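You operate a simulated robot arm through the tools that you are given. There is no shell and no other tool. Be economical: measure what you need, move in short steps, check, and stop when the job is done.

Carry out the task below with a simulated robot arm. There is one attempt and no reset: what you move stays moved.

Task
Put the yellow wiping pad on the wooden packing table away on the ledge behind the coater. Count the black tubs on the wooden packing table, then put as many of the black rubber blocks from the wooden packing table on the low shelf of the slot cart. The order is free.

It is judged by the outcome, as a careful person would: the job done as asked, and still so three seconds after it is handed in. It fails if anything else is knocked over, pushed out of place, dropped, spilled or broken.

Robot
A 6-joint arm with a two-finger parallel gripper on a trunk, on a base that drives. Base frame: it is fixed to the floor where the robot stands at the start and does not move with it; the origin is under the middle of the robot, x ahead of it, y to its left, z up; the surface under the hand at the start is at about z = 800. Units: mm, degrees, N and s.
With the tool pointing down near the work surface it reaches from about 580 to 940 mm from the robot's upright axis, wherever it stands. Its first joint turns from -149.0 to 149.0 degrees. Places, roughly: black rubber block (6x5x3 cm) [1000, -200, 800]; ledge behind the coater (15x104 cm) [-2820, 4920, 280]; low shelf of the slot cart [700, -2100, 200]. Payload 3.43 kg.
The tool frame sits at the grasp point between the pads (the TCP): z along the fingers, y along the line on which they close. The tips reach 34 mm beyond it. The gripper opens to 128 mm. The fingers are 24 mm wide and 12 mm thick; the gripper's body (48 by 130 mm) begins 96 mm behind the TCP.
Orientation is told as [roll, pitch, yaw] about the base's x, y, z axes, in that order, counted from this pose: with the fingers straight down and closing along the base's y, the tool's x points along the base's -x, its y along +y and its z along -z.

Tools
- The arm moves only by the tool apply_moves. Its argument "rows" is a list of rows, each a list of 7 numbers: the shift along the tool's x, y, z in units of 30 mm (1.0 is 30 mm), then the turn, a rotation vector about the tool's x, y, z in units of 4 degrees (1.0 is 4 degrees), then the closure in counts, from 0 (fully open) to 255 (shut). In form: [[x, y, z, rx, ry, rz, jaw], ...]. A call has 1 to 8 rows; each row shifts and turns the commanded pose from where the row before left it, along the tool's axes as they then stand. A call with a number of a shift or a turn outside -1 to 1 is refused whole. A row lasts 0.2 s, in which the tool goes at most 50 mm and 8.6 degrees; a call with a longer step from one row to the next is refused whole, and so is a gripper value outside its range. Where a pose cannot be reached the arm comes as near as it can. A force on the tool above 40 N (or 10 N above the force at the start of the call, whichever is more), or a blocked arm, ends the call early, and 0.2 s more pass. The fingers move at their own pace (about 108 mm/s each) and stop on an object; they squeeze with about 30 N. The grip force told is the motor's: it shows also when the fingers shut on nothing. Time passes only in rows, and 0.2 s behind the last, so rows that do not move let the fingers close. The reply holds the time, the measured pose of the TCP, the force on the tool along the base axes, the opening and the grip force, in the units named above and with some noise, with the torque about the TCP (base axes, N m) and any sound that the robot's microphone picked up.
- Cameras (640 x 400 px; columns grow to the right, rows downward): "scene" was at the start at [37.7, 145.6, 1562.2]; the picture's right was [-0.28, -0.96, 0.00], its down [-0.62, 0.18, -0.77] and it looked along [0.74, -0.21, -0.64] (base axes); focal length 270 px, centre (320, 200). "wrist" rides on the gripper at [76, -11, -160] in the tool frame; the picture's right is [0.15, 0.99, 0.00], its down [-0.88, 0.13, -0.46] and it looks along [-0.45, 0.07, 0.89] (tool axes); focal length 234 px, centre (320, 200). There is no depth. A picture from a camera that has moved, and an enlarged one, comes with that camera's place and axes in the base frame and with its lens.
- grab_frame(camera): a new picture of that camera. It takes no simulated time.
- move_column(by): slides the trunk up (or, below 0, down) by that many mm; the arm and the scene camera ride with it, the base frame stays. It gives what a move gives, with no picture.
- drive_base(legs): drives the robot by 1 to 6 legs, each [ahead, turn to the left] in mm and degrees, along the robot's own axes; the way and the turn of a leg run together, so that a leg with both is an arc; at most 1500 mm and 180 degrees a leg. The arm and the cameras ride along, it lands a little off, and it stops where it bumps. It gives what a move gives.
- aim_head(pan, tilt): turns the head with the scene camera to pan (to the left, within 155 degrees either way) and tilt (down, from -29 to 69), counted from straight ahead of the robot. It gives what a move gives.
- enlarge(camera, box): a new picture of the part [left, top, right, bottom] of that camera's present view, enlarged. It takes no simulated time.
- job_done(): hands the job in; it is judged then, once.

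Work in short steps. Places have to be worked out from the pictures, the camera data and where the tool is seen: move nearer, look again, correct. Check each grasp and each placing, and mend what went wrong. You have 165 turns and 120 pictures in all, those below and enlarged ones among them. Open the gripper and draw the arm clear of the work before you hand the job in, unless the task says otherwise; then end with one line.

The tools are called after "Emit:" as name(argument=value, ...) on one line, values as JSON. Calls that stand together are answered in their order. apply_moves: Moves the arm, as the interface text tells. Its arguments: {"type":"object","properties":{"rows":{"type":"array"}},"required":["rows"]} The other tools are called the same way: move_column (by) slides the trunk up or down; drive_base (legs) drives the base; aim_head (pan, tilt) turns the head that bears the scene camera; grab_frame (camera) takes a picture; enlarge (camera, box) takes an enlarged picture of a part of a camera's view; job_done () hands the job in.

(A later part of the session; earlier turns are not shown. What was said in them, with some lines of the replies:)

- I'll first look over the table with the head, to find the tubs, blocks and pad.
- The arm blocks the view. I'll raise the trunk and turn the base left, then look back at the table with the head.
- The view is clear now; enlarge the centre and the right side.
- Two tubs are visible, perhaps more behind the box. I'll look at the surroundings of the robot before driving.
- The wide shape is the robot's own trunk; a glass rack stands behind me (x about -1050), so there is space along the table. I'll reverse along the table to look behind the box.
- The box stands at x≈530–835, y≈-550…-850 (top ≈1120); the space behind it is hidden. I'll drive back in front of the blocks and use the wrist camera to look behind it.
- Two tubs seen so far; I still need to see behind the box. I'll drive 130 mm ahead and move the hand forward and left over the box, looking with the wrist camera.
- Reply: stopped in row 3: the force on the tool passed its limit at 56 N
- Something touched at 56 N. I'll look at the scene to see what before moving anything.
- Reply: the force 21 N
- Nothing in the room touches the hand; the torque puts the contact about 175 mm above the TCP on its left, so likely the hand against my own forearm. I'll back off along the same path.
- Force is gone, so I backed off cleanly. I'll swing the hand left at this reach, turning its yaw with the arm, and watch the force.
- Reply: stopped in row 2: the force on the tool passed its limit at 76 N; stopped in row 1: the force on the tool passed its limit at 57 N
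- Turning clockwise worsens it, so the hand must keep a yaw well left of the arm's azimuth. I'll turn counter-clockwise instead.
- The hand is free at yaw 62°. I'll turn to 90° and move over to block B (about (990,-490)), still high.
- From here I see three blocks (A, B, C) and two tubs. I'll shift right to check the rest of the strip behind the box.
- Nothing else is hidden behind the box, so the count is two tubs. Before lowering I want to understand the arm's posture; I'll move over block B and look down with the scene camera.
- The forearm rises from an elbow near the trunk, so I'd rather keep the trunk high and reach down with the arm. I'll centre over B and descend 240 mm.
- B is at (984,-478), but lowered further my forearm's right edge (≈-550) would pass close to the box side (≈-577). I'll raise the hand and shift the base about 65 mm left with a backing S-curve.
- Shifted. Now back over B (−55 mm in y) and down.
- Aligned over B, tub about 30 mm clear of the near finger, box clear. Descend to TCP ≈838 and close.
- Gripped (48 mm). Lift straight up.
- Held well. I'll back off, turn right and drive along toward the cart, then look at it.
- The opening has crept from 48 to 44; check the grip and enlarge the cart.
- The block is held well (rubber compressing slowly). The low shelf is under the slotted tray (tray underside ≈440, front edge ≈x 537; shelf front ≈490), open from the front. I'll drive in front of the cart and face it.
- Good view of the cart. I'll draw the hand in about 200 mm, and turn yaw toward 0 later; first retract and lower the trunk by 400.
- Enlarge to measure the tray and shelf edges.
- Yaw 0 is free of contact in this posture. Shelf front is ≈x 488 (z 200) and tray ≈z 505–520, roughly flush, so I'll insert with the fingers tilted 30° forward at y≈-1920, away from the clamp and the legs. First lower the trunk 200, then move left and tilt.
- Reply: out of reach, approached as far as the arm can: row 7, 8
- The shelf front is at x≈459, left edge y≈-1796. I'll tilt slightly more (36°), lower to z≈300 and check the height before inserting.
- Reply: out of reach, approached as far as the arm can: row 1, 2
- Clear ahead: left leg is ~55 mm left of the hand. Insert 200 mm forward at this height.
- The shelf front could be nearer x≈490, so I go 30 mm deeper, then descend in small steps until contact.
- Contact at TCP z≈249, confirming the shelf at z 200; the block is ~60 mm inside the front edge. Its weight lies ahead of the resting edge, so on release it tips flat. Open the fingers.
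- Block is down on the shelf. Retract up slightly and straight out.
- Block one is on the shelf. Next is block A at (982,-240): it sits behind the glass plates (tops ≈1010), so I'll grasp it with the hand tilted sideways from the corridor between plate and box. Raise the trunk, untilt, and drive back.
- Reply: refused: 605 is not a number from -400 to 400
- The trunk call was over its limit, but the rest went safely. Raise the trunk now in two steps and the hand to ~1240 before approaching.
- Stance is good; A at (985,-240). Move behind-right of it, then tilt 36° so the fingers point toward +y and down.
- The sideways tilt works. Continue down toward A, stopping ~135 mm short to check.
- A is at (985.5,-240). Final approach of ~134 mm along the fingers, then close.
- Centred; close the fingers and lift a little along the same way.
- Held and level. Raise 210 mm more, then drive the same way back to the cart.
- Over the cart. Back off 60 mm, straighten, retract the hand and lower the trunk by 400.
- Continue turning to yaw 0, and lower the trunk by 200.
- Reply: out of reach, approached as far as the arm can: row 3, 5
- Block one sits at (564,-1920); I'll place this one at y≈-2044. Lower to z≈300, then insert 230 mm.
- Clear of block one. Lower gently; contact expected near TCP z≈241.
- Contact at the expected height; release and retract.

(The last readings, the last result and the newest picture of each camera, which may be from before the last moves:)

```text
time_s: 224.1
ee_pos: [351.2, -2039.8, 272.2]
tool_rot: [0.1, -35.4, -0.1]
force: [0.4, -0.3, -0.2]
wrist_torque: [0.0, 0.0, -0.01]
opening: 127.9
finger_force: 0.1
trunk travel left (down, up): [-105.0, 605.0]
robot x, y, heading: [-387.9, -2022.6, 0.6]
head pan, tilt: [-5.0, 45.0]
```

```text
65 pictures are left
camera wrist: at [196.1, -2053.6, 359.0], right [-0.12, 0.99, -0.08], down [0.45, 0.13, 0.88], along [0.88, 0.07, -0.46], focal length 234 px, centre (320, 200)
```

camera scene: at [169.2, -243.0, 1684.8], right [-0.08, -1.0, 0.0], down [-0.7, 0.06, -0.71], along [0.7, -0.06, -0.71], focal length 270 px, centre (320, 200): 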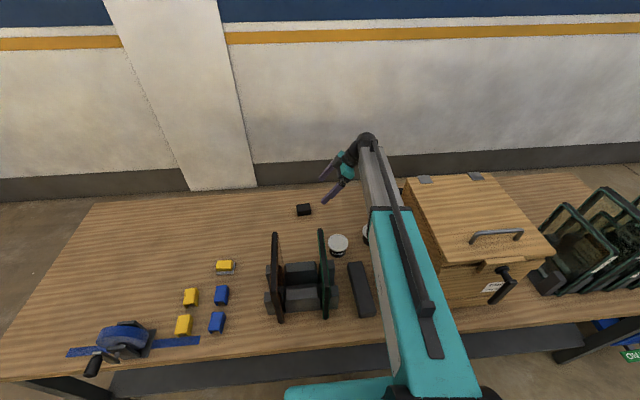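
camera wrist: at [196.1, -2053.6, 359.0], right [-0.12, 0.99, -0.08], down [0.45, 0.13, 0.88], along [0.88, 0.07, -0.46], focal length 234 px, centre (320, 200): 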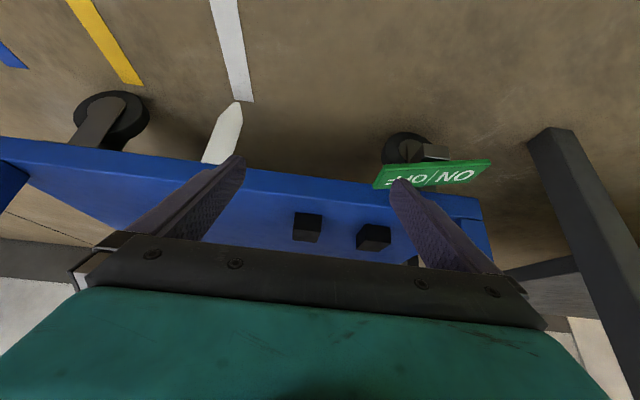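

Both blocks are on the low shelf. Next the yellow pad at about (725,59). Back off, untilt and turn the hand back to yaw 90.

Emit:
drive_base(legs=[[-150, 0]])

Emit:
apply_moves(rows=[[0, 0, 0, 0, 1, 0, 0], [0, 0, 0, 0, 1, 0, 0], [0, 0, 0, 0, 1, 0, 0], [0, 0, 0, 0, 1, 0, 0], [0, 0, 0, 0, 1, 0, 0], [0, 0, 0, 0, 1, 0, 0], [0, 0, 0, 0, 1, 0, 0], [0, 0, 0, 0, 1, 0, 0]])

Emit:
apply_moves(rows=[[0, 0, 0, 0, 0.85, 0, 0], [0, 0, 0, 0, 0, -1, 0], [0, 0, 0, 0, 0, -1, 0], [0, 0, 0, 0, 0, -1, 0], [0, 0, 0, 0, 0, -1, 0], [0, 0, 0, 0, 0, -1, 0], [0, 0, 0, 0, 0, -1, 0], [0, 0, 0, 0, 0, -1, 0]])

Emit:
apply_moves(rows=[[0, 0, 0, 0, 0, -1, 0], [0, 0, 0, 0, 0, -1, 0], [0, 0, 0, 0, 0, -1, 0], [0, 0, 0, 0, 0, -1, 0], [0, 0, 0, 0, 0, -1, 0], [0, 0, 0, 0, 0, -1, 0], [0, 0, 0, 0, 0, -1, 0], [0, 0, 0, 0, 0, -1, 0]])

Emit:
apply_moves(rows=[[0, 0, 0, 0, 0, -1, 0], [0, 0, 0, 0, 0, -1, 0], [0, 0, 0, 0, 0, -1, 0], [0, 0, 0, 0, 0, -1, 0], [0, 0, 0, 0, 0, -1, 0], [0, 0, 0, 0, 0, -1, 0], [0, 0, 0, 0, 0, -1, 0], [0, 0, 0, 0, 0, -0.5, 0]])

Emit:
move_column(by=400)

Emit:
move_column(by=200)

Emit:
aim_head(pan=10, tilt=35)

Emit:
grab_frame(camera="scene")

```text
time_s: 225.6
ee_pos: [201.9, -2041.9, 271.8]
tool_rot: [0.0, -35.4, 0.0]
force: [1.0, -0.9, 0.8]
wrist_torque: [-0.03, 0.0, -0.01]
opening: 127.9
finger_force: 0.1
trunk travel left (down, up): [-105.0, 605.0]
robot x, y, heading: [-533.3, -2017.9, 0.4]
head pan, tilt: [-5.0, 45.0]
```

```text
time_s: 227.4
ee_pos: [203.5, -2044.7, 270.3]
tool_rot: [0.0, -3.4, 0.1]
force: [0.4, -0.1, 1.4]
wrist_torque: [0.0, 0.0, -0.01]
opening: 127.7
finger_force: 0.0
trunk travel left (down, up): [-105.0, 605.0]
robot x, y, heading: [-535.9, -2021.7, 0.3]
head pan, tilt: [-5.0, 45.0]
```

```text
time_s: 229.2
ee_pos: [202.1, -2043.1, 271.4]
tool_rot: [0.0, 0.1, 28.1]
force: [0.8, -0.1, 0.4]
wrist_torque: [-0.03, -0.01, -0.02]
opening: 128.1
finger_force: 0.1
trunk travel left (down, up): [-105.0, 605.0]
robot x, y, heading: [-536.2, -2021.6, 0.5]
head pan, tilt: [-5.0, 45.0]
```

```text
time_s: 231.0
ee_pos: [202.8, -2041.6, 272.9]
tool_rot: [0.1, 0.0, 60.1]
force: [-0.8, 0.6, 0.2]
wrist_torque: [-0.03, 0.0, -0.03]
opening: 128.1
finger_force: 0.1
trunk travel left (down, up): [-105.0, 605.0]
robot x, y, heading: [-537.2, -2019.1, 0.3]
head pan, tilt: [-5.0, 45.0]
```

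```text
time_s: 232.8
ee_pos: [202.0, -2043.5, 271.3]
tool_rot: [0.0, 0.0, 90.1]
force: [0.5, 0.0, 0.5]
wrist_torque: [0.03, 0.0, -0.01]
opening: 128.1
finger_force: 0.0
trunk travel left (down, up): [-105.0, 605.0]
robot x, y, heading: [-534.9, -2016.3, 0.4]
head pan, tilt: [-5.0, 45.0]
```

```text
time_s: 236.6
ee_pos: [202.8, -2043.2, 671.4]
tool_rot: [0.1, -0.1, 90.0]
force: [1.1, -0.2, 0.6]
wrist_torque: [-0.02, -0.03, 0.01]
opening: 128.4
finger_force: 0.1
trunk travel left (down, up): [-505.0, 205.0]
robot x, y, heading: [-535.2, -2019.6, 0.5]
head pan, tilt: [-5.0, 45.0]
```

```text
time_s: 238.8
ee_pos: [203.6, -2043.0, 870.9]
tool_rot: [-0.1, -0.1, 90.0]
force: [0.1, 0.5, 0.1]
wrist_torque: [0.01, -0.02, 0.02]
opening: 127.8
finger_force: 0.0
trunk travel left (down, up): [-705.0, 5.0]
robot x, y, heading: [-533.7, -2021.7, 0.4]
head pan, tilt: [-5.0, 45.0]
```

```text
time_s: 239.6
ee_pos: [203.6, -2042.4, 871.0]
tool_rot: [0.0, 0.0, 90.0]
force: [0.2, 1.5, 0.5]
wrist_torque: [-0.04, 0.0, 0.06]
opening: 128.4
finger_force: 0.0
trunk travel left (down, up): [-705.0, 5.0]
robot x, y, heading: [-535.3, -2017.2, 0.2]
head pan, tilt: [10.0, 35.0]
```

```text
64 pictures are left
camera scene: at [-493.5, -1837.1, 1699.6], right [0.18, -0.98, 0.0], down [-0.56, -0.1, -0.82], along [0.81, 0.15, -0.57], focal length 270 px, centre (320, 200)
```

scene: 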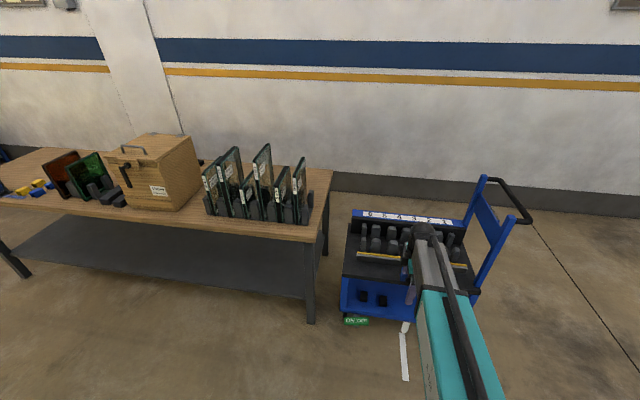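

Blocks are visible on the low shelf. Quick enlargement to make sure no tub hides behind the glass rack.

Emit:
enlarge(camera="scene", box=[180, 120, 350, 240])

Emit:
drive_base(legs=[[0, 90], [1040, 0]])

Emit:
aim_head(pan=-75, tilt=25)

Emit:
enlarge(camera="scene", box=[160, 100, 480, 300])

```text
3.33 times, centred on (265, 180) of scene
camera zoom: at [-493.5, -1837.1, 1699.6], right [0.18, -0.98, 0.0], down [-0.56, -0.1, -0.82], along [0.81, 0.15, -0.57], focal length 899 px, centre (503, 267)
```

zoom: 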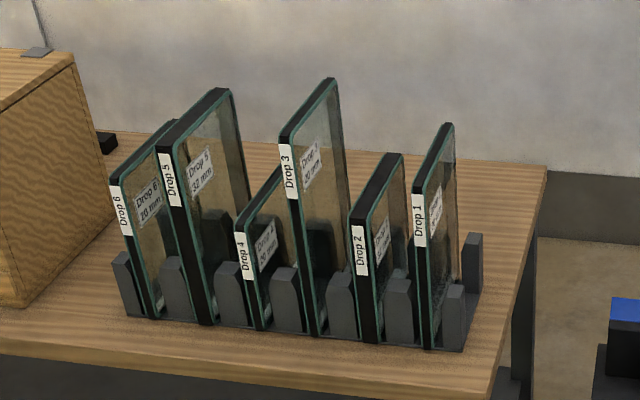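

```text
time_s: 251.0
ee_pos: [-578.1, -250.3, 870.7]
tool_rot: [0.1, 0.0, -178.3]
force: [0.7, 0.1, 0.0]
wrist_torque: [-0.02, -0.02, -0.01]
opening: 128.0
finger_force: 0.1
trunk travel left (down, up): [-705.0, 5.0]
robot x, y, heading: [-577.6, -988.6, 91.6]
head pan, tilt: [10.0, 35.0]
```

```text
time_s: 252.6
ee_pos: [-577.9, -251.2, 870.3]
tool_rot: [-0.1, 0.0, -178.4]
force: [-0.1, -0.4, -0.1]
wrist_torque: [-0.02, 0.01, -0.02]
opening: 127.9
finger_force: 0.0
trunk travel left (down, up): [-705.0, 5.0]
robot x, y, heading: [-578.0, -989.8, 91.6]
head pan, tilt: [-75.0, 25.0]
```

```text
2.00 times, centred on (320, 200) of scene
camera zoom: at [-658.4, -1013.8, 1715.4], right [0.29, -0.96, 0.0], down [-0.4, -0.12, -0.91], along [0.87, 0.26, -0.42], focal length 540 px, centre (320, 200)
```

zoom: 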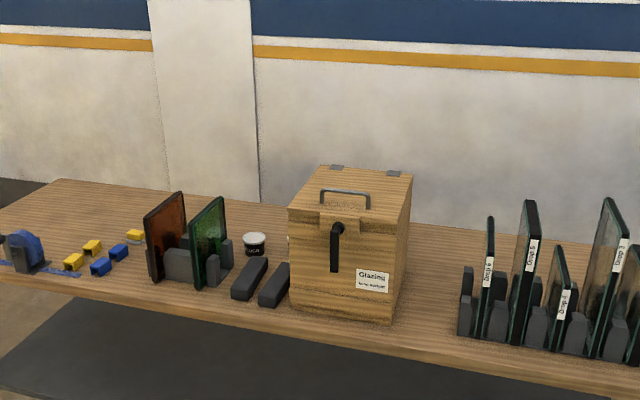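

No other tubs: the count is two, so the blocks are done. Now to the pad: raise the hand and drive in front of it.

Emit:
apply_moves(rows=[[0, 0, -1, 0, 0, 0, 0], [0, 0, -1, 0, 0, 0, 0], [0, 0, -1, 0, 0, 0, 0], [0, 0, -1, 0, 0, 0, 0], [0, 0, -1, 0, 0, 0, 0], [0, 0, -1, 0, 0, 0, 0], [0, 0, -1, 0, 0, 0, 0], [0, 0, -1, 0, 0, 0, 0]])

Emit:
drive_base(legs=[[1050, 0], [0, -91.6], [570, 0]])

Emit:
grab_frame(camera="wrist")

```text
time_s: 254.4
ee_pos: [-578.7, -252.1, 1111.8]
tool_rot: [0.0, 0.0, -178.5]
force: [-0.4, 0.2, 0.7]
wrist_torque: [0.01, 0.02, 0.0]
opening: 128.1
finger_force: 0.1
trunk travel left (down, up): [-705.0, 5.0]
robot x, y, heading: [-578.5, -988.9, 91.4]
head pan, tilt: [-75.0, 25.0]
```

```text
time_s: 269.2
ee_pos: [708.0, -17.4, 1111.9]
tool_rot: [0.0, -0.1, 87.5]
force: [0.2, -0.2, -0.4]
wrist_torque: [-0.05, 0.02, 0.01]
opening: 128.1
finger_force: 0.0
trunk travel left (down, up): [-705.0, 5.0]
robot x, y, heading: [-28.0, 27.4, -2.0]
head pan, tilt: [-75.0, 25.0]
```

```text
61 pictures are left
camera wrist: at [716.4, -94.9, 1272.9], right [-0.99, -0.11, 0.0], down [-0.09, 0.88, 0.46], along [-0.05, 0.45, -0.89], focal length 234 px, centre (320, 200)
```

wrist: 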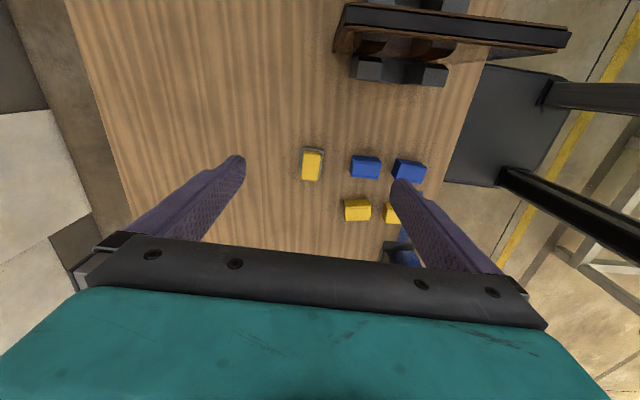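

Pad at about (716,56); a blue clip is close on the near side, so I pre-close to ~85 mm. Move over it and down to 960.

Emit:
apply_moves(rows=[[-0.8, -0.07, 0, 0, 0, 0, 86], [-0.8, -0.07, 0, 0, 0, 0, 86], [-0.8, -0.07, 0, 0, 0, 0, 86], [0, 0, 1, 0, 0, 0, 86], [0, 0, 1, 0, 0, 0, 86], [0, 0, 1, 0, 0, 0, 86], [0, 0, 1, 0, 0, 0, 86], [0, 0, 1, 0, 0, 0, 86]])

Emit:
grab_frame(camera="wrist")

```text
time_s: 271.0
ee_pos: [720.2, 53.3, 961.8]
tool_rot: [-0.1, -0.1, 87.6]
force: [0.0, 0.7, 0.2]
wrist_torque: [0.02, 0.02, 0.02]
opening: 84.9
finger_force: 0.0
trunk travel left (down, up): [-705.0, 5.0]
robot x, y, heading: [-29.8, 27.0, -1.9]
head pan, tilt: [-75.0, 25.0]
```

```text
60 pictures are left
camera wrist: at [728.3, -23.4, 1122.3], right [-0.99, -0.11, 0.0], down [-0.09, 0.89, 0.46], along [-0.05, 0.45, -0.89], focal length 234 px, centre (320, 200)
```

wrist: 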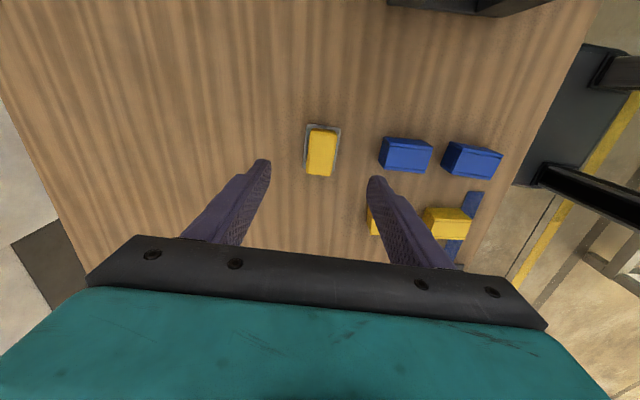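

Aligned: pad at (718,56), clip edge 22 mm clear of the near finger. Descend to TCP ≈840 and close.

Emit:
apply_moves(rows=[[-0.1, 0.07, 1, 0, 0, 0, 86], [0, 0, 1, 0, 0, 0, 86], [0, 0, 1, 0, 0, 0, 86], [0, 0, 1, 0, 0, 0, 86], [0, 0, 0, 0, 0, 0, 86]])

Emit:
apply_moves(rows=[[0, 0, 0, 0, 0, 0, 255], [0, 0, 0, 0, 0, 0, 255], [0, 0, 0, 0, 0, 0, 255], [0, 0, 0, 0, 0, 0, 255]])

Emit:
apply_moves(rows=[[0, 0, -1, 0, 0, 0, 255], [0, 0, -1, 0, 0, 0, 255], [0, 0, -1, 0, 0, 0, 255], [0, 0, -1, 0, 0, 0, 255], [0, 0, -1, 0, 0, 0, 255], [0, 0, -1, 0, 0, 0, 255], [0, 0, -1, 0, 0, 0, 255], [0, 0, -1, 0, 0, 0, 255]])

Emit:
grab_frame(camera="wrist")

```text
time_s: 272.2
ee_pos: [716.1, 56.6, 841.2]
tool_rot: [0.0, 0.0, 87.6]
force: [-0.1, 0.0, 1.2]
wrist_torque: [0.01, 0.02, -0.04]
opening: 85.1
finger_force: 0.0
trunk travel left (down, up): [-705.0, 5.0]
robot x, y, heading: [-30.3, 31.9, -1.7]
head pan, tilt: [-75.0, 25.0]
```

```text
time_s: 273.2
ee_pos: [715.6, 57.9, 841.1]
tool_rot: [0.0, 0.0, 87.7]
force: [-0.5, 0.2, -0.4]
wrist_torque: [0.0, 0.0, 0.01]
opening: 43.6
finger_force: 29.7
trunk travel left (down, up): [-705.0, 5.0]
robot x, y, heading: [-23.9, 25.0, -2.0]
head pan, tilt: [-75.0, 25.0]
```

```text
time_s: 275.0
ee_pos: [716.2, 56.6, 1081.2]
tool_rot: [0.1, 0.1, 87.5]
force: [0.2, 0.2, -0.2]
wrist_torque: [-0.03, -0.01, 0.01]
opening: 43.7
finger_force: 30.0
trunk travel left (down, up): [-705.0, 5.0]
robot x, y, heading: [-26.7, 32.1, -1.8]
head pan, tilt: [-75.0, 25.0]
```

```text
59 pictures are left
camera wrist: at [724.2, -19.9, 1241.0], right [-0.99, -0.11, 0.0], down [-0.09, 0.89, 0.46], along [-0.05, 0.45, -0.89], focal length 234 px, centre (320, 200)
```

wrist: 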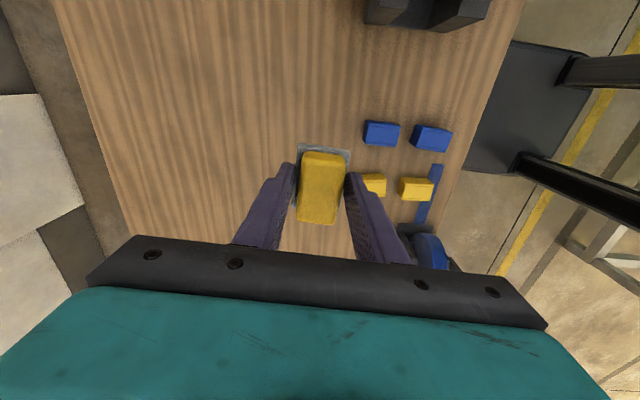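

The pad is held. Back away and drive north along the aisle to look at the coater.

Emit:
drive_base(legs=[[-500, 0], [0, 92], [1500, 0], [700, 0]])

Emit:
aim_head(pan=40, tilt=20)

Emit:
grab_frame(camera="scene")

```text
time_s: 295.8
ee_pos: [-634.6, 2987.3, 1079.9]
tool_rot: [0.1, -0.1, -179.4]
force: [-0.1, -0.6, 0.0]
wrist_torque: [0.0, 0.0, -0.01]
opening: 43.6
finger_force: 29.6
trunk travel left (down, up): [-705.0, 5.0]
robot x, y, heading: [-565.7, 2249.1, 90.8]
head pan, tilt: [-75.0, 25.0]
```

```text
time_s: 297.7
ee_pos: [-634.9, 2988.3, 1080.2]
tool_rot: [0.0, 0.0, -179.3]
force: [0.2, 0.0, -0.3]
wrist_torque: [-0.01, -0.02, 0.02]
opening: 43.7
finger_force: 29.4
trunk travel left (down, up): [-705.0, 5.0]
robot x, y, heading: [-567.5, 2248.7, 91.1]
head pan, tilt: [40.0, 20.0]
```

```text
58 pictures are left
camera scene: at [-796.6, 2266.8, 1723.5], right [0.75, 0.66, 0.0], down [0.22, -0.26, -0.94], along [-0.62, 0.71, -0.34], focal length 270 px, centre (320, 200)
```

scene: 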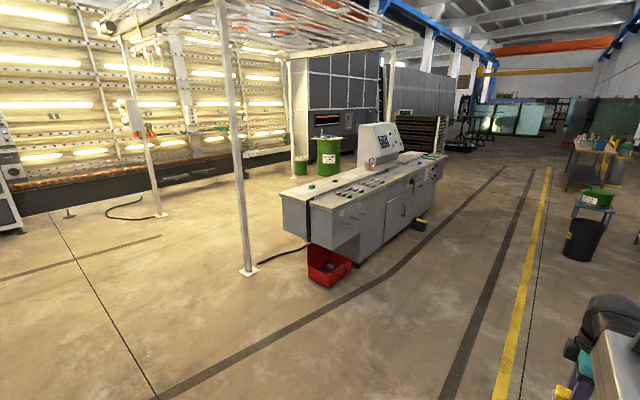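

The desk machine is the coater; the ledge (-2820, 4920) is on its far (−x) side, with open floor behind it at x<-2900. I'll go round: west below the canopy post at (-3048,3640), then north, staying at x≈-3750 and away from the cable.

Emit:
drive_base(legs=[[0, 77.5], [1500, 0], [1500, 0], [200, 0], [0, -78]])

Emit:
aim_head(pan=-20, tilt=25)

Emit:
grab_frame(camera="scene")

```text
time_s: 324.6
ee_pos: [-3736.0, 3617.4, 1079.8]
tool_rot: [0.1, 0.0, 179.4]
force: [1.3, -0.4, -0.5]
wrist_torque: [-0.06, -0.02, -0.04]
opening: 43.8
finger_force: 30.4
trunk travel left (down, up): [-705.0, 5.0]
robot x, y, heading: [-3662.9, 2875.3, 90.0]
head pan, tilt: [40.0, 20.0]
```

```text
time_s: 325.9
ee_pos: [-3734.5, 3616.4, 1079.3]
tool_rot: [0.1, 0.0, 179.4]
force: [-0.9, 0.2, 0.3]
wrist_torque: [0.01, 0.0, 0.02]
opening: 43.4
finger_force: 30.0
trunk travel left (down, up): [-705.0, 5.0]
robot x, y, heading: [-3659.3, 2874.0, 90.2]
head pan, tilt: [-20.0, 25.0]
```

```text
57 pictures are left
camera scene: at [-3798.7, 2914.2, 1715.4], right [0.94, -0.34, 0.0], down [-0.14, -0.4, -0.91], along [0.31, 0.85, -0.42], focal length 270 px, centre (320, 200)
```

scene: 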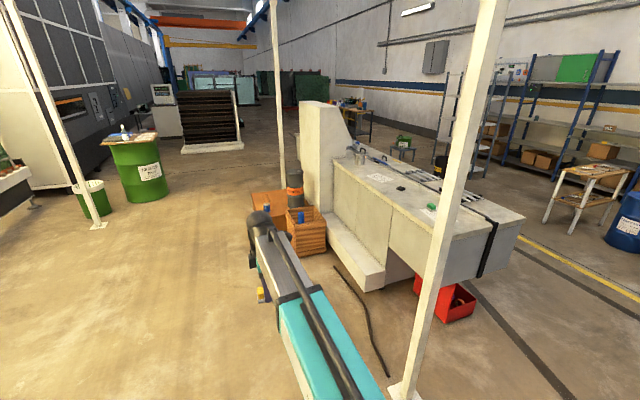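

I can see the ledge as a low step on the machine's back, with a crate at its far end and a cable on the floor. Enlarge.

Emit:
enlarge(camera="scene", box=[230, 140, 450, 400])

```text
1.54 times, centred on (340, 270) of scene
camera zoom: at [-3798.7, 2914.2, 1715.4], right [0.94, -0.34, 0.0], down [-0.14, -0.4, -0.91], along [0.31, 0.85, -0.42], focal length 415 px, centre (289, 92)
```

zoom: 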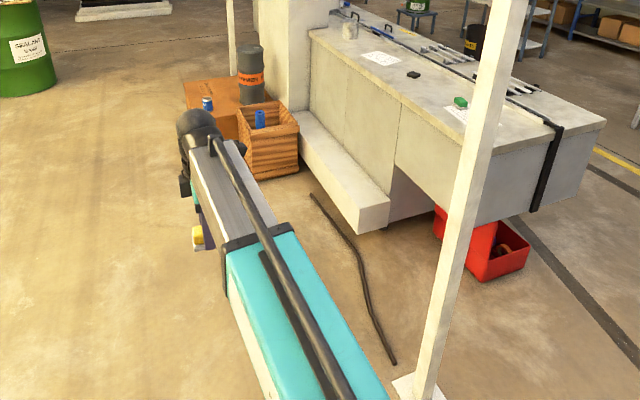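

Ledge spans x≈-2900…-2750, y≈4340…5440; crate near y>5170, cable close to the ledge (x≈-2900…-3020). I'll drive to (-3660, 4620) and turn to face the ledge.

Emit:
drive_base(legs=[[875, 0], [875, 0], [0, -90]])

Emit:
aim_head(pan=5, tilt=50)

Emit:
grab_frame(camera="scene")

Emit:
grab_frame(camera="wrist")

```text
time_s: 341.1
ee_pos: [-2924.3, 4700.5, 1080.5]
tool_rot: [0.0, 0.0, 90.4]
force: [-0.4, -0.5, -0.7]
wrist_torque: [0.03, -0.02, 0.0]
opening: 43.7
finger_force: 29.8
trunk travel left (down, up): [-705.0, 5.0]
robot x, y, heading: [-3665.3, 4592.7, 1.3]
head pan, tilt: [-20.0, 25.0]
```

```text
time_s: 342.0
ee_pos: [-2923.5, 4701.7, 1080.0]
tool_rot: [0.0, 0.0, 90.4]
force: [-0.2, 0.0, -0.3]
wrist_torque: [-0.03, -0.01, -0.03]
opening: 43.8
finger_force: 29.7
trunk travel left (down, up): [-705.0, 5.0]
robot x, y, heading: [-3669.3, 4591.8, 1.4]
head pan, tilt: [5.0, 50.0]
```

```text
55 pictures are left
camera scene: at [-3636.7, 4768.0, 1677.9], right [0.11, -0.99, 0.0], down [-0.76, -0.09, -0.64], along [0.64, 0.07, -0.77], focal length 270 px, centre (320, 200)
```

scene: 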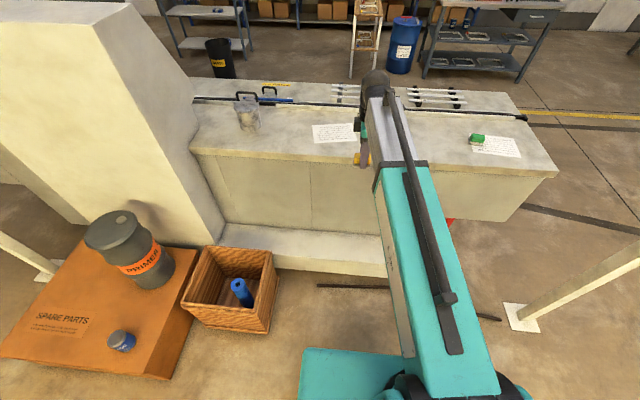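

```text
54 pictures are left
camera wrist: at [-2912.6, 4624.3, 1240.7], right [-0.99, -0.15, 0.0], down [-0.14, 0.88, 0.46], along [-0.07, 0.45, -0.89], focal length 234 px, centre (320, 200)
```

wrist: 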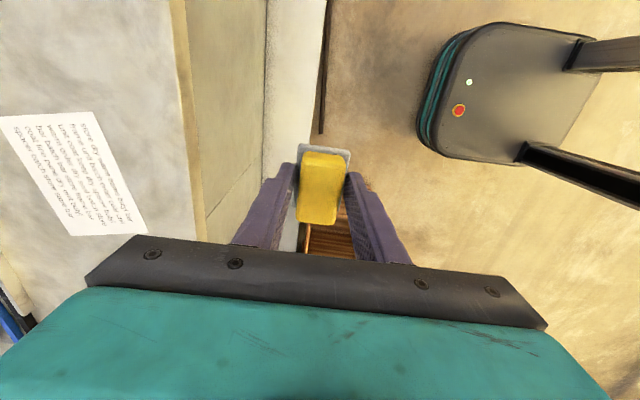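

Measure the ledge edges more closely.

Emit:
enlarge(camera="scene", box=[190, 130, 400, 300])

Emit:
enlarge(camera="wrist", box=[150, 0, 390, 150])

```text
2.35 times, centred on (295, 215) of scene
camera zoom: at [-3636.7, 4768.0, 1677.9], right [0.11, -0.99, 0.0], down [-0.76, -0.09, -0.64], along [0.64, 0.07, -0.77], focal length 635 px, centre (379, 165)
```

zoom: 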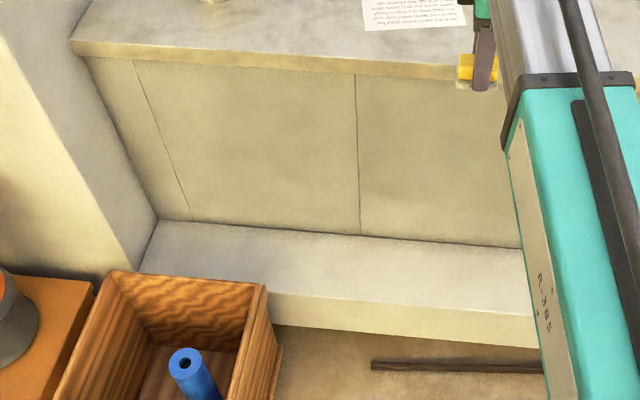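

```text
2.67 times, centred on (270, 75) of wrist
camera zoom: at [-2912.6, 4624.3, 1240.7], right [-0.99, -0.15, 0.0], down [-0.14, 0.88, 0.46], along [-0.07, 0.45, -0.89], focal length 624 px, centre (453, 533)
```

zoom: 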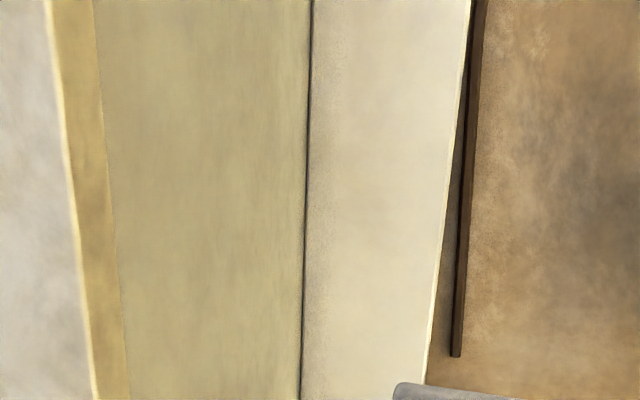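

The ledge is about x -2900…-2712 at y≈4700, free of objects. I'll go to x≈-2822 and lower the trunk by 510.

Emit:
apply_moves(rows=[[0, -0.85, 0, 0, 0, 0, 255], [0, -0.85, 0, 0, 0, 0, 255], [0, -0.85, 0, 0, 0, 0, 255], [0, -0.85, 0, 0, 0, 0, 255]])

Emit:
move_column(by=-400)

Emit:
grab_frame(camera="wrist")

```text
time_s: 343.0
ee_pos: [-2822.1, 4700.1, 1079.9]
tool_rot: [0.0, -0.1, 90.4]
force: [0.5, -0.2, -1.4]
wrist_torque: [0.0, 0.0, -0.02]
opening: 43.5
finger_force: 30.3
trunk travel left (down, up): [-705.0, 5.0]
robot x, y, heading: [-3664.3, 4594.1, 1.4]
head pan, tilt: [5.0, 50.0]
```

```text
time_s: 346.8
ee_pos: [-2821.5, 4701.1, 681.0]
tool_rot: [0.0, 0.0, 90.4]
force: [0.3, 0.0, -0.6]
wrist_torque: [0.04, -0.01, -0.02]
opening: 43.8
finger_force: 30.3
trunk travel left (down, up): [-305.0, 405.0]
robot x, y, heading: [-3668.9, 4592.0, 1.6]
head pan, tilt: [5.0, 50.0]
```

```text
51 pictures are left
camera wrist: at [-2810.9, 4624.3, 840.5], right [-0.99, -0.15, 0.0], down [-0.14, 0.88, 0.46], along [-0.07, 0.45, -0.89], focal length 234 px, centre (320, 200)
```

wrist: 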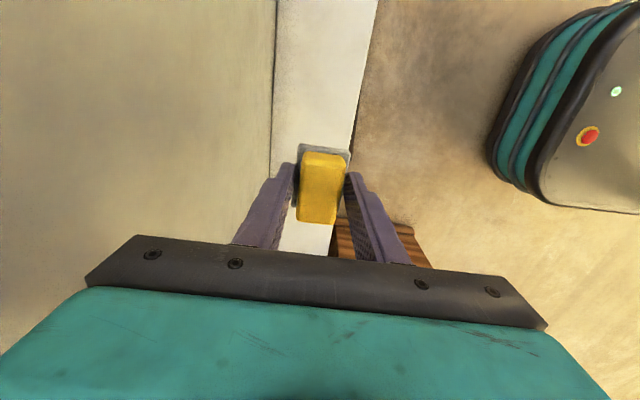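

Ledge centred at about x -2814 — well lined up. Lower the trunk 110 more and the arm 210.

Emit:
move_column(by=-110)

Emit:
apply_moves(rows=[[0, 0, 1, 0, 0, 0, 255], [0, 0, 1, 0, 0, 0, 255], [0, 0, 1, 0, 0, 0, 255], [0, 0, 1, 0, 0, 0, 255], [0, 0, 1, 0, 0, 0, 255], [0, 0, 1, 0, 0, 0, 255], [0, 0, 1, 0, 0, 0, 255]])

Emit:
grab_frame(camera="wrist")

Emit:
grab_frame(camera="scene")

```text
time_s: 348.2
ee_pos: [-2821.3, 4700.5, 567.9]
tool_rot: [0.0, 0.1, 90.4]
force: [-0.4, -0.4, 0.0]
wrist_torque: [0.01, 0.01, 0.0]
opening: 43.8
finger_force: 30.4
trunk travel left (down, up): [-195.0, 515.0]
robot x, y, heading: [-3664.6, 4591.1, 1.8]
head pan, tilt: [5.0, 50.0]
```

```text
time_s: 349.8
ee_pos: [-2822.6, 4700.0, 361.0]
tool_rot: [0.0, 0.0, 90.4]
force: [0.1, 0.2, 0.0]
wrist_torque: [0.03, -0.03, 0.0]
opening: 43.9
finger_force: 30.4
trunk travel left (down, up): [-195.0, 515.0]
robot x, y, heading: [-3664.8, 4589.7, 1.6]
head pan, tilt: [5.0, 50.0]
```

```text
50 pictures are left
camera wrist: at [-2812.0, 4624.3, 520.8], right [-0.99, -0.15, 0.0], down [-0.14, 0.88, 0.46], along [-0.07, 0.45, -0.89], focal length 234 px, centre (320, 200)
```

wrist: 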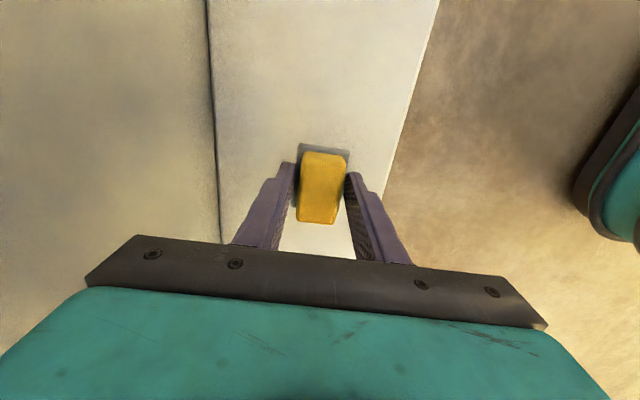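

```text
49 pictures are left
camera scene: at [-3636.9, 4767.7, 1168.0], right [0.11, -0.99, 0.0], down [-0.76, -0.09, -0.64], along [0.64, 0.07, -0.77], focal length 270 px, centre (320, 200)
```

scene: 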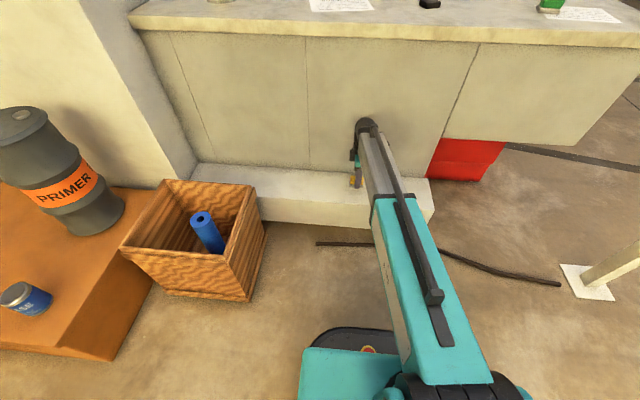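

Ledge x -2904…-2711 here, pad centred. Lower gently to contact (≈321).

Emit:
apply_moves(rows=[[0, 0, 0.6, 0, 0, 0, 255], [0, 0, 0.5, 0, 0, 0, 255], [0, 0, 0.12, 0, 0, 0, 255], [0, 0, 0.1, 0, 0, 0, 255]])

```text
time_s: 350.8
ee_pos: [-2823.9, 4701.0, 320.5]
tool_rot: [0.0, 0.0, 90.4]
force: [-1.3, -0.8, 4.6]
wrist_torque: [0.03, 0.05, -0.01]
opening: 43.7
finger_force: 29.9
trunk travel left (down, up): [-195.0, 515.0]
robot x, y, heading: [-3665.0, 4587.3, 1.6]
head pan, tilt: [5.0, 50.0]
```

Light contact at the expected height. Open to ~90 mm and raise the hand.

Emit:
apply_moves(rows=[[0, 0, 0, 0, 0, 0, 76], [0, 0, 0, 0, 0, 0, 76], [0, 0, 0, 0, 0, 0, 76], [0, 0, -1, 0, 0, 0, 76], [0, 0, -1, 0, 0, 0, 76], [0, 0, -1, 0, 0, 0, 76], [0, 0, -1, 0, 0, 0, 76], [0, 0, -1, 0, 0, 0, 76]])

Emit:
grab_frame(camera="wrist")

```text
time_s: 352.6
ee_pos: [-2822.5, 4698.4, 471.6]
tool_rot: [0.1, 0.0, 90.4]
force: [1.2, 0.5, 0.7]
wrist_torque: [0.0, -0.01, 0.0]
opening: 89.9
finger_force: 0.0
trunk travel left (down, up): [-195.0, 515.0]
robot x, y, heading: [-3663.8, 4590.3, 1.3]
head pan, tilt: [5.0, 50.0]
```

```text
48 pictures are left
camera wrist: at [-2811.5, 4622.2, 631.4], right [-0.99, -0.15, 0.0], down [-0.14, 0.88, 0.46], along [-0.07, 0.45, -0.89], focal length 234 px, centre (320, 200)
```

wrist: 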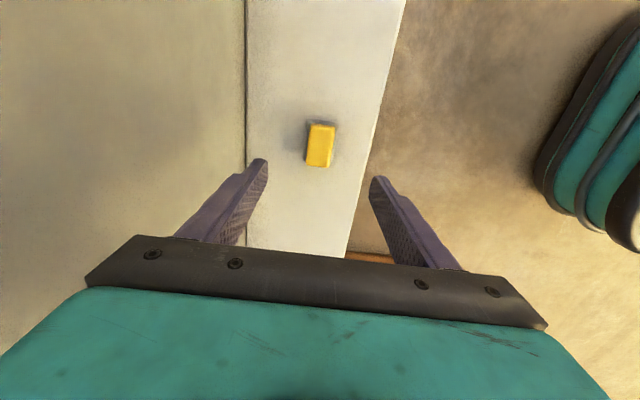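

The pad lies flat mid-ledge. Raise the hand further, open fully and back away.

Emit:
apply_moves(rows=[[0, 0, -1, 0, 0, 0, 0], [0, 0, -1, 0, 0, 0, 0], [0, 0, -1, 0, 0, 0, 0], [0, 0, -1, 0, 0, 0, 0]])

Emit:
drive_base(legs=[[-300, 0]])

Emit:
grab_frame(camera="scene")

```text
time_s: 353.6
ee_pos: [-2823.3, 4698.3, 590.6]
tool_rot: [0.1, 0.0, 90.4]
force: [0.1, -1.0, -0.5]
wrist_torque: [0.02, 0.06, 0.01]
opening: 128.0
finger_force: 0.1
trunk travel left (down, up): [-195.0, 515.0]
robot x, y, heading: [-3664.3, 4592.4, 1.3]
head pan, tilt: [5.0, 50.0]
```

```text
time_s: 355.9
ee_pos: [-3124.5, 4691.6, 590.5]
tool_rot: [0.0, 0.1, 90.3]
force: [-1.0, 0.4, 0.3]
wrist_torque: [-0.02, 0.03, -0.02]
opening: 128.1
finger_force: 0.0
trunk travel left (down, up): [-195.0, 515.0]
robot x, y, heading: [-3969.6, 4584.1, 1.6]
head pan, tilt: [5.0, 50.0]
```

```text
47 pictures are left
camera scene: at [-3939.9, 4760.0, 1167.9], right [0.11, -0.99, 0.0], down [-0.76, -0.09, -0.64], along [0.64, 0.07, -0.77], focal length 270 px, centre (320, 200)
```

scene: 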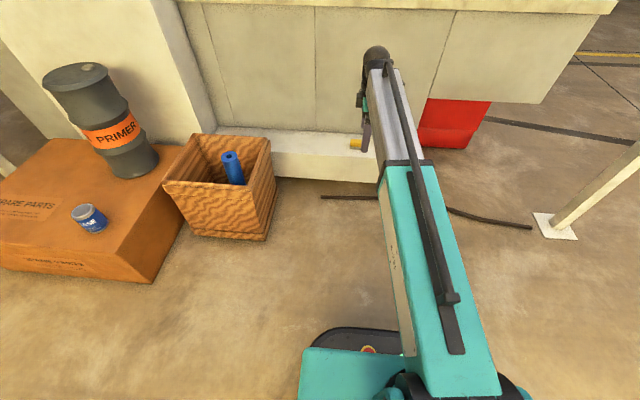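

The pad rests on the ledge, the two blocks are on the cart's low shelf, the gripper is open and the arm is clear. Handing in.

Emit:
job_done()

```text
The job is handed in.
```

The yellow wiping pad is on the ledge behind the coater. I counted two black tubs, so I put two of the three black rubber blocks on the low shelf of the slot cart.
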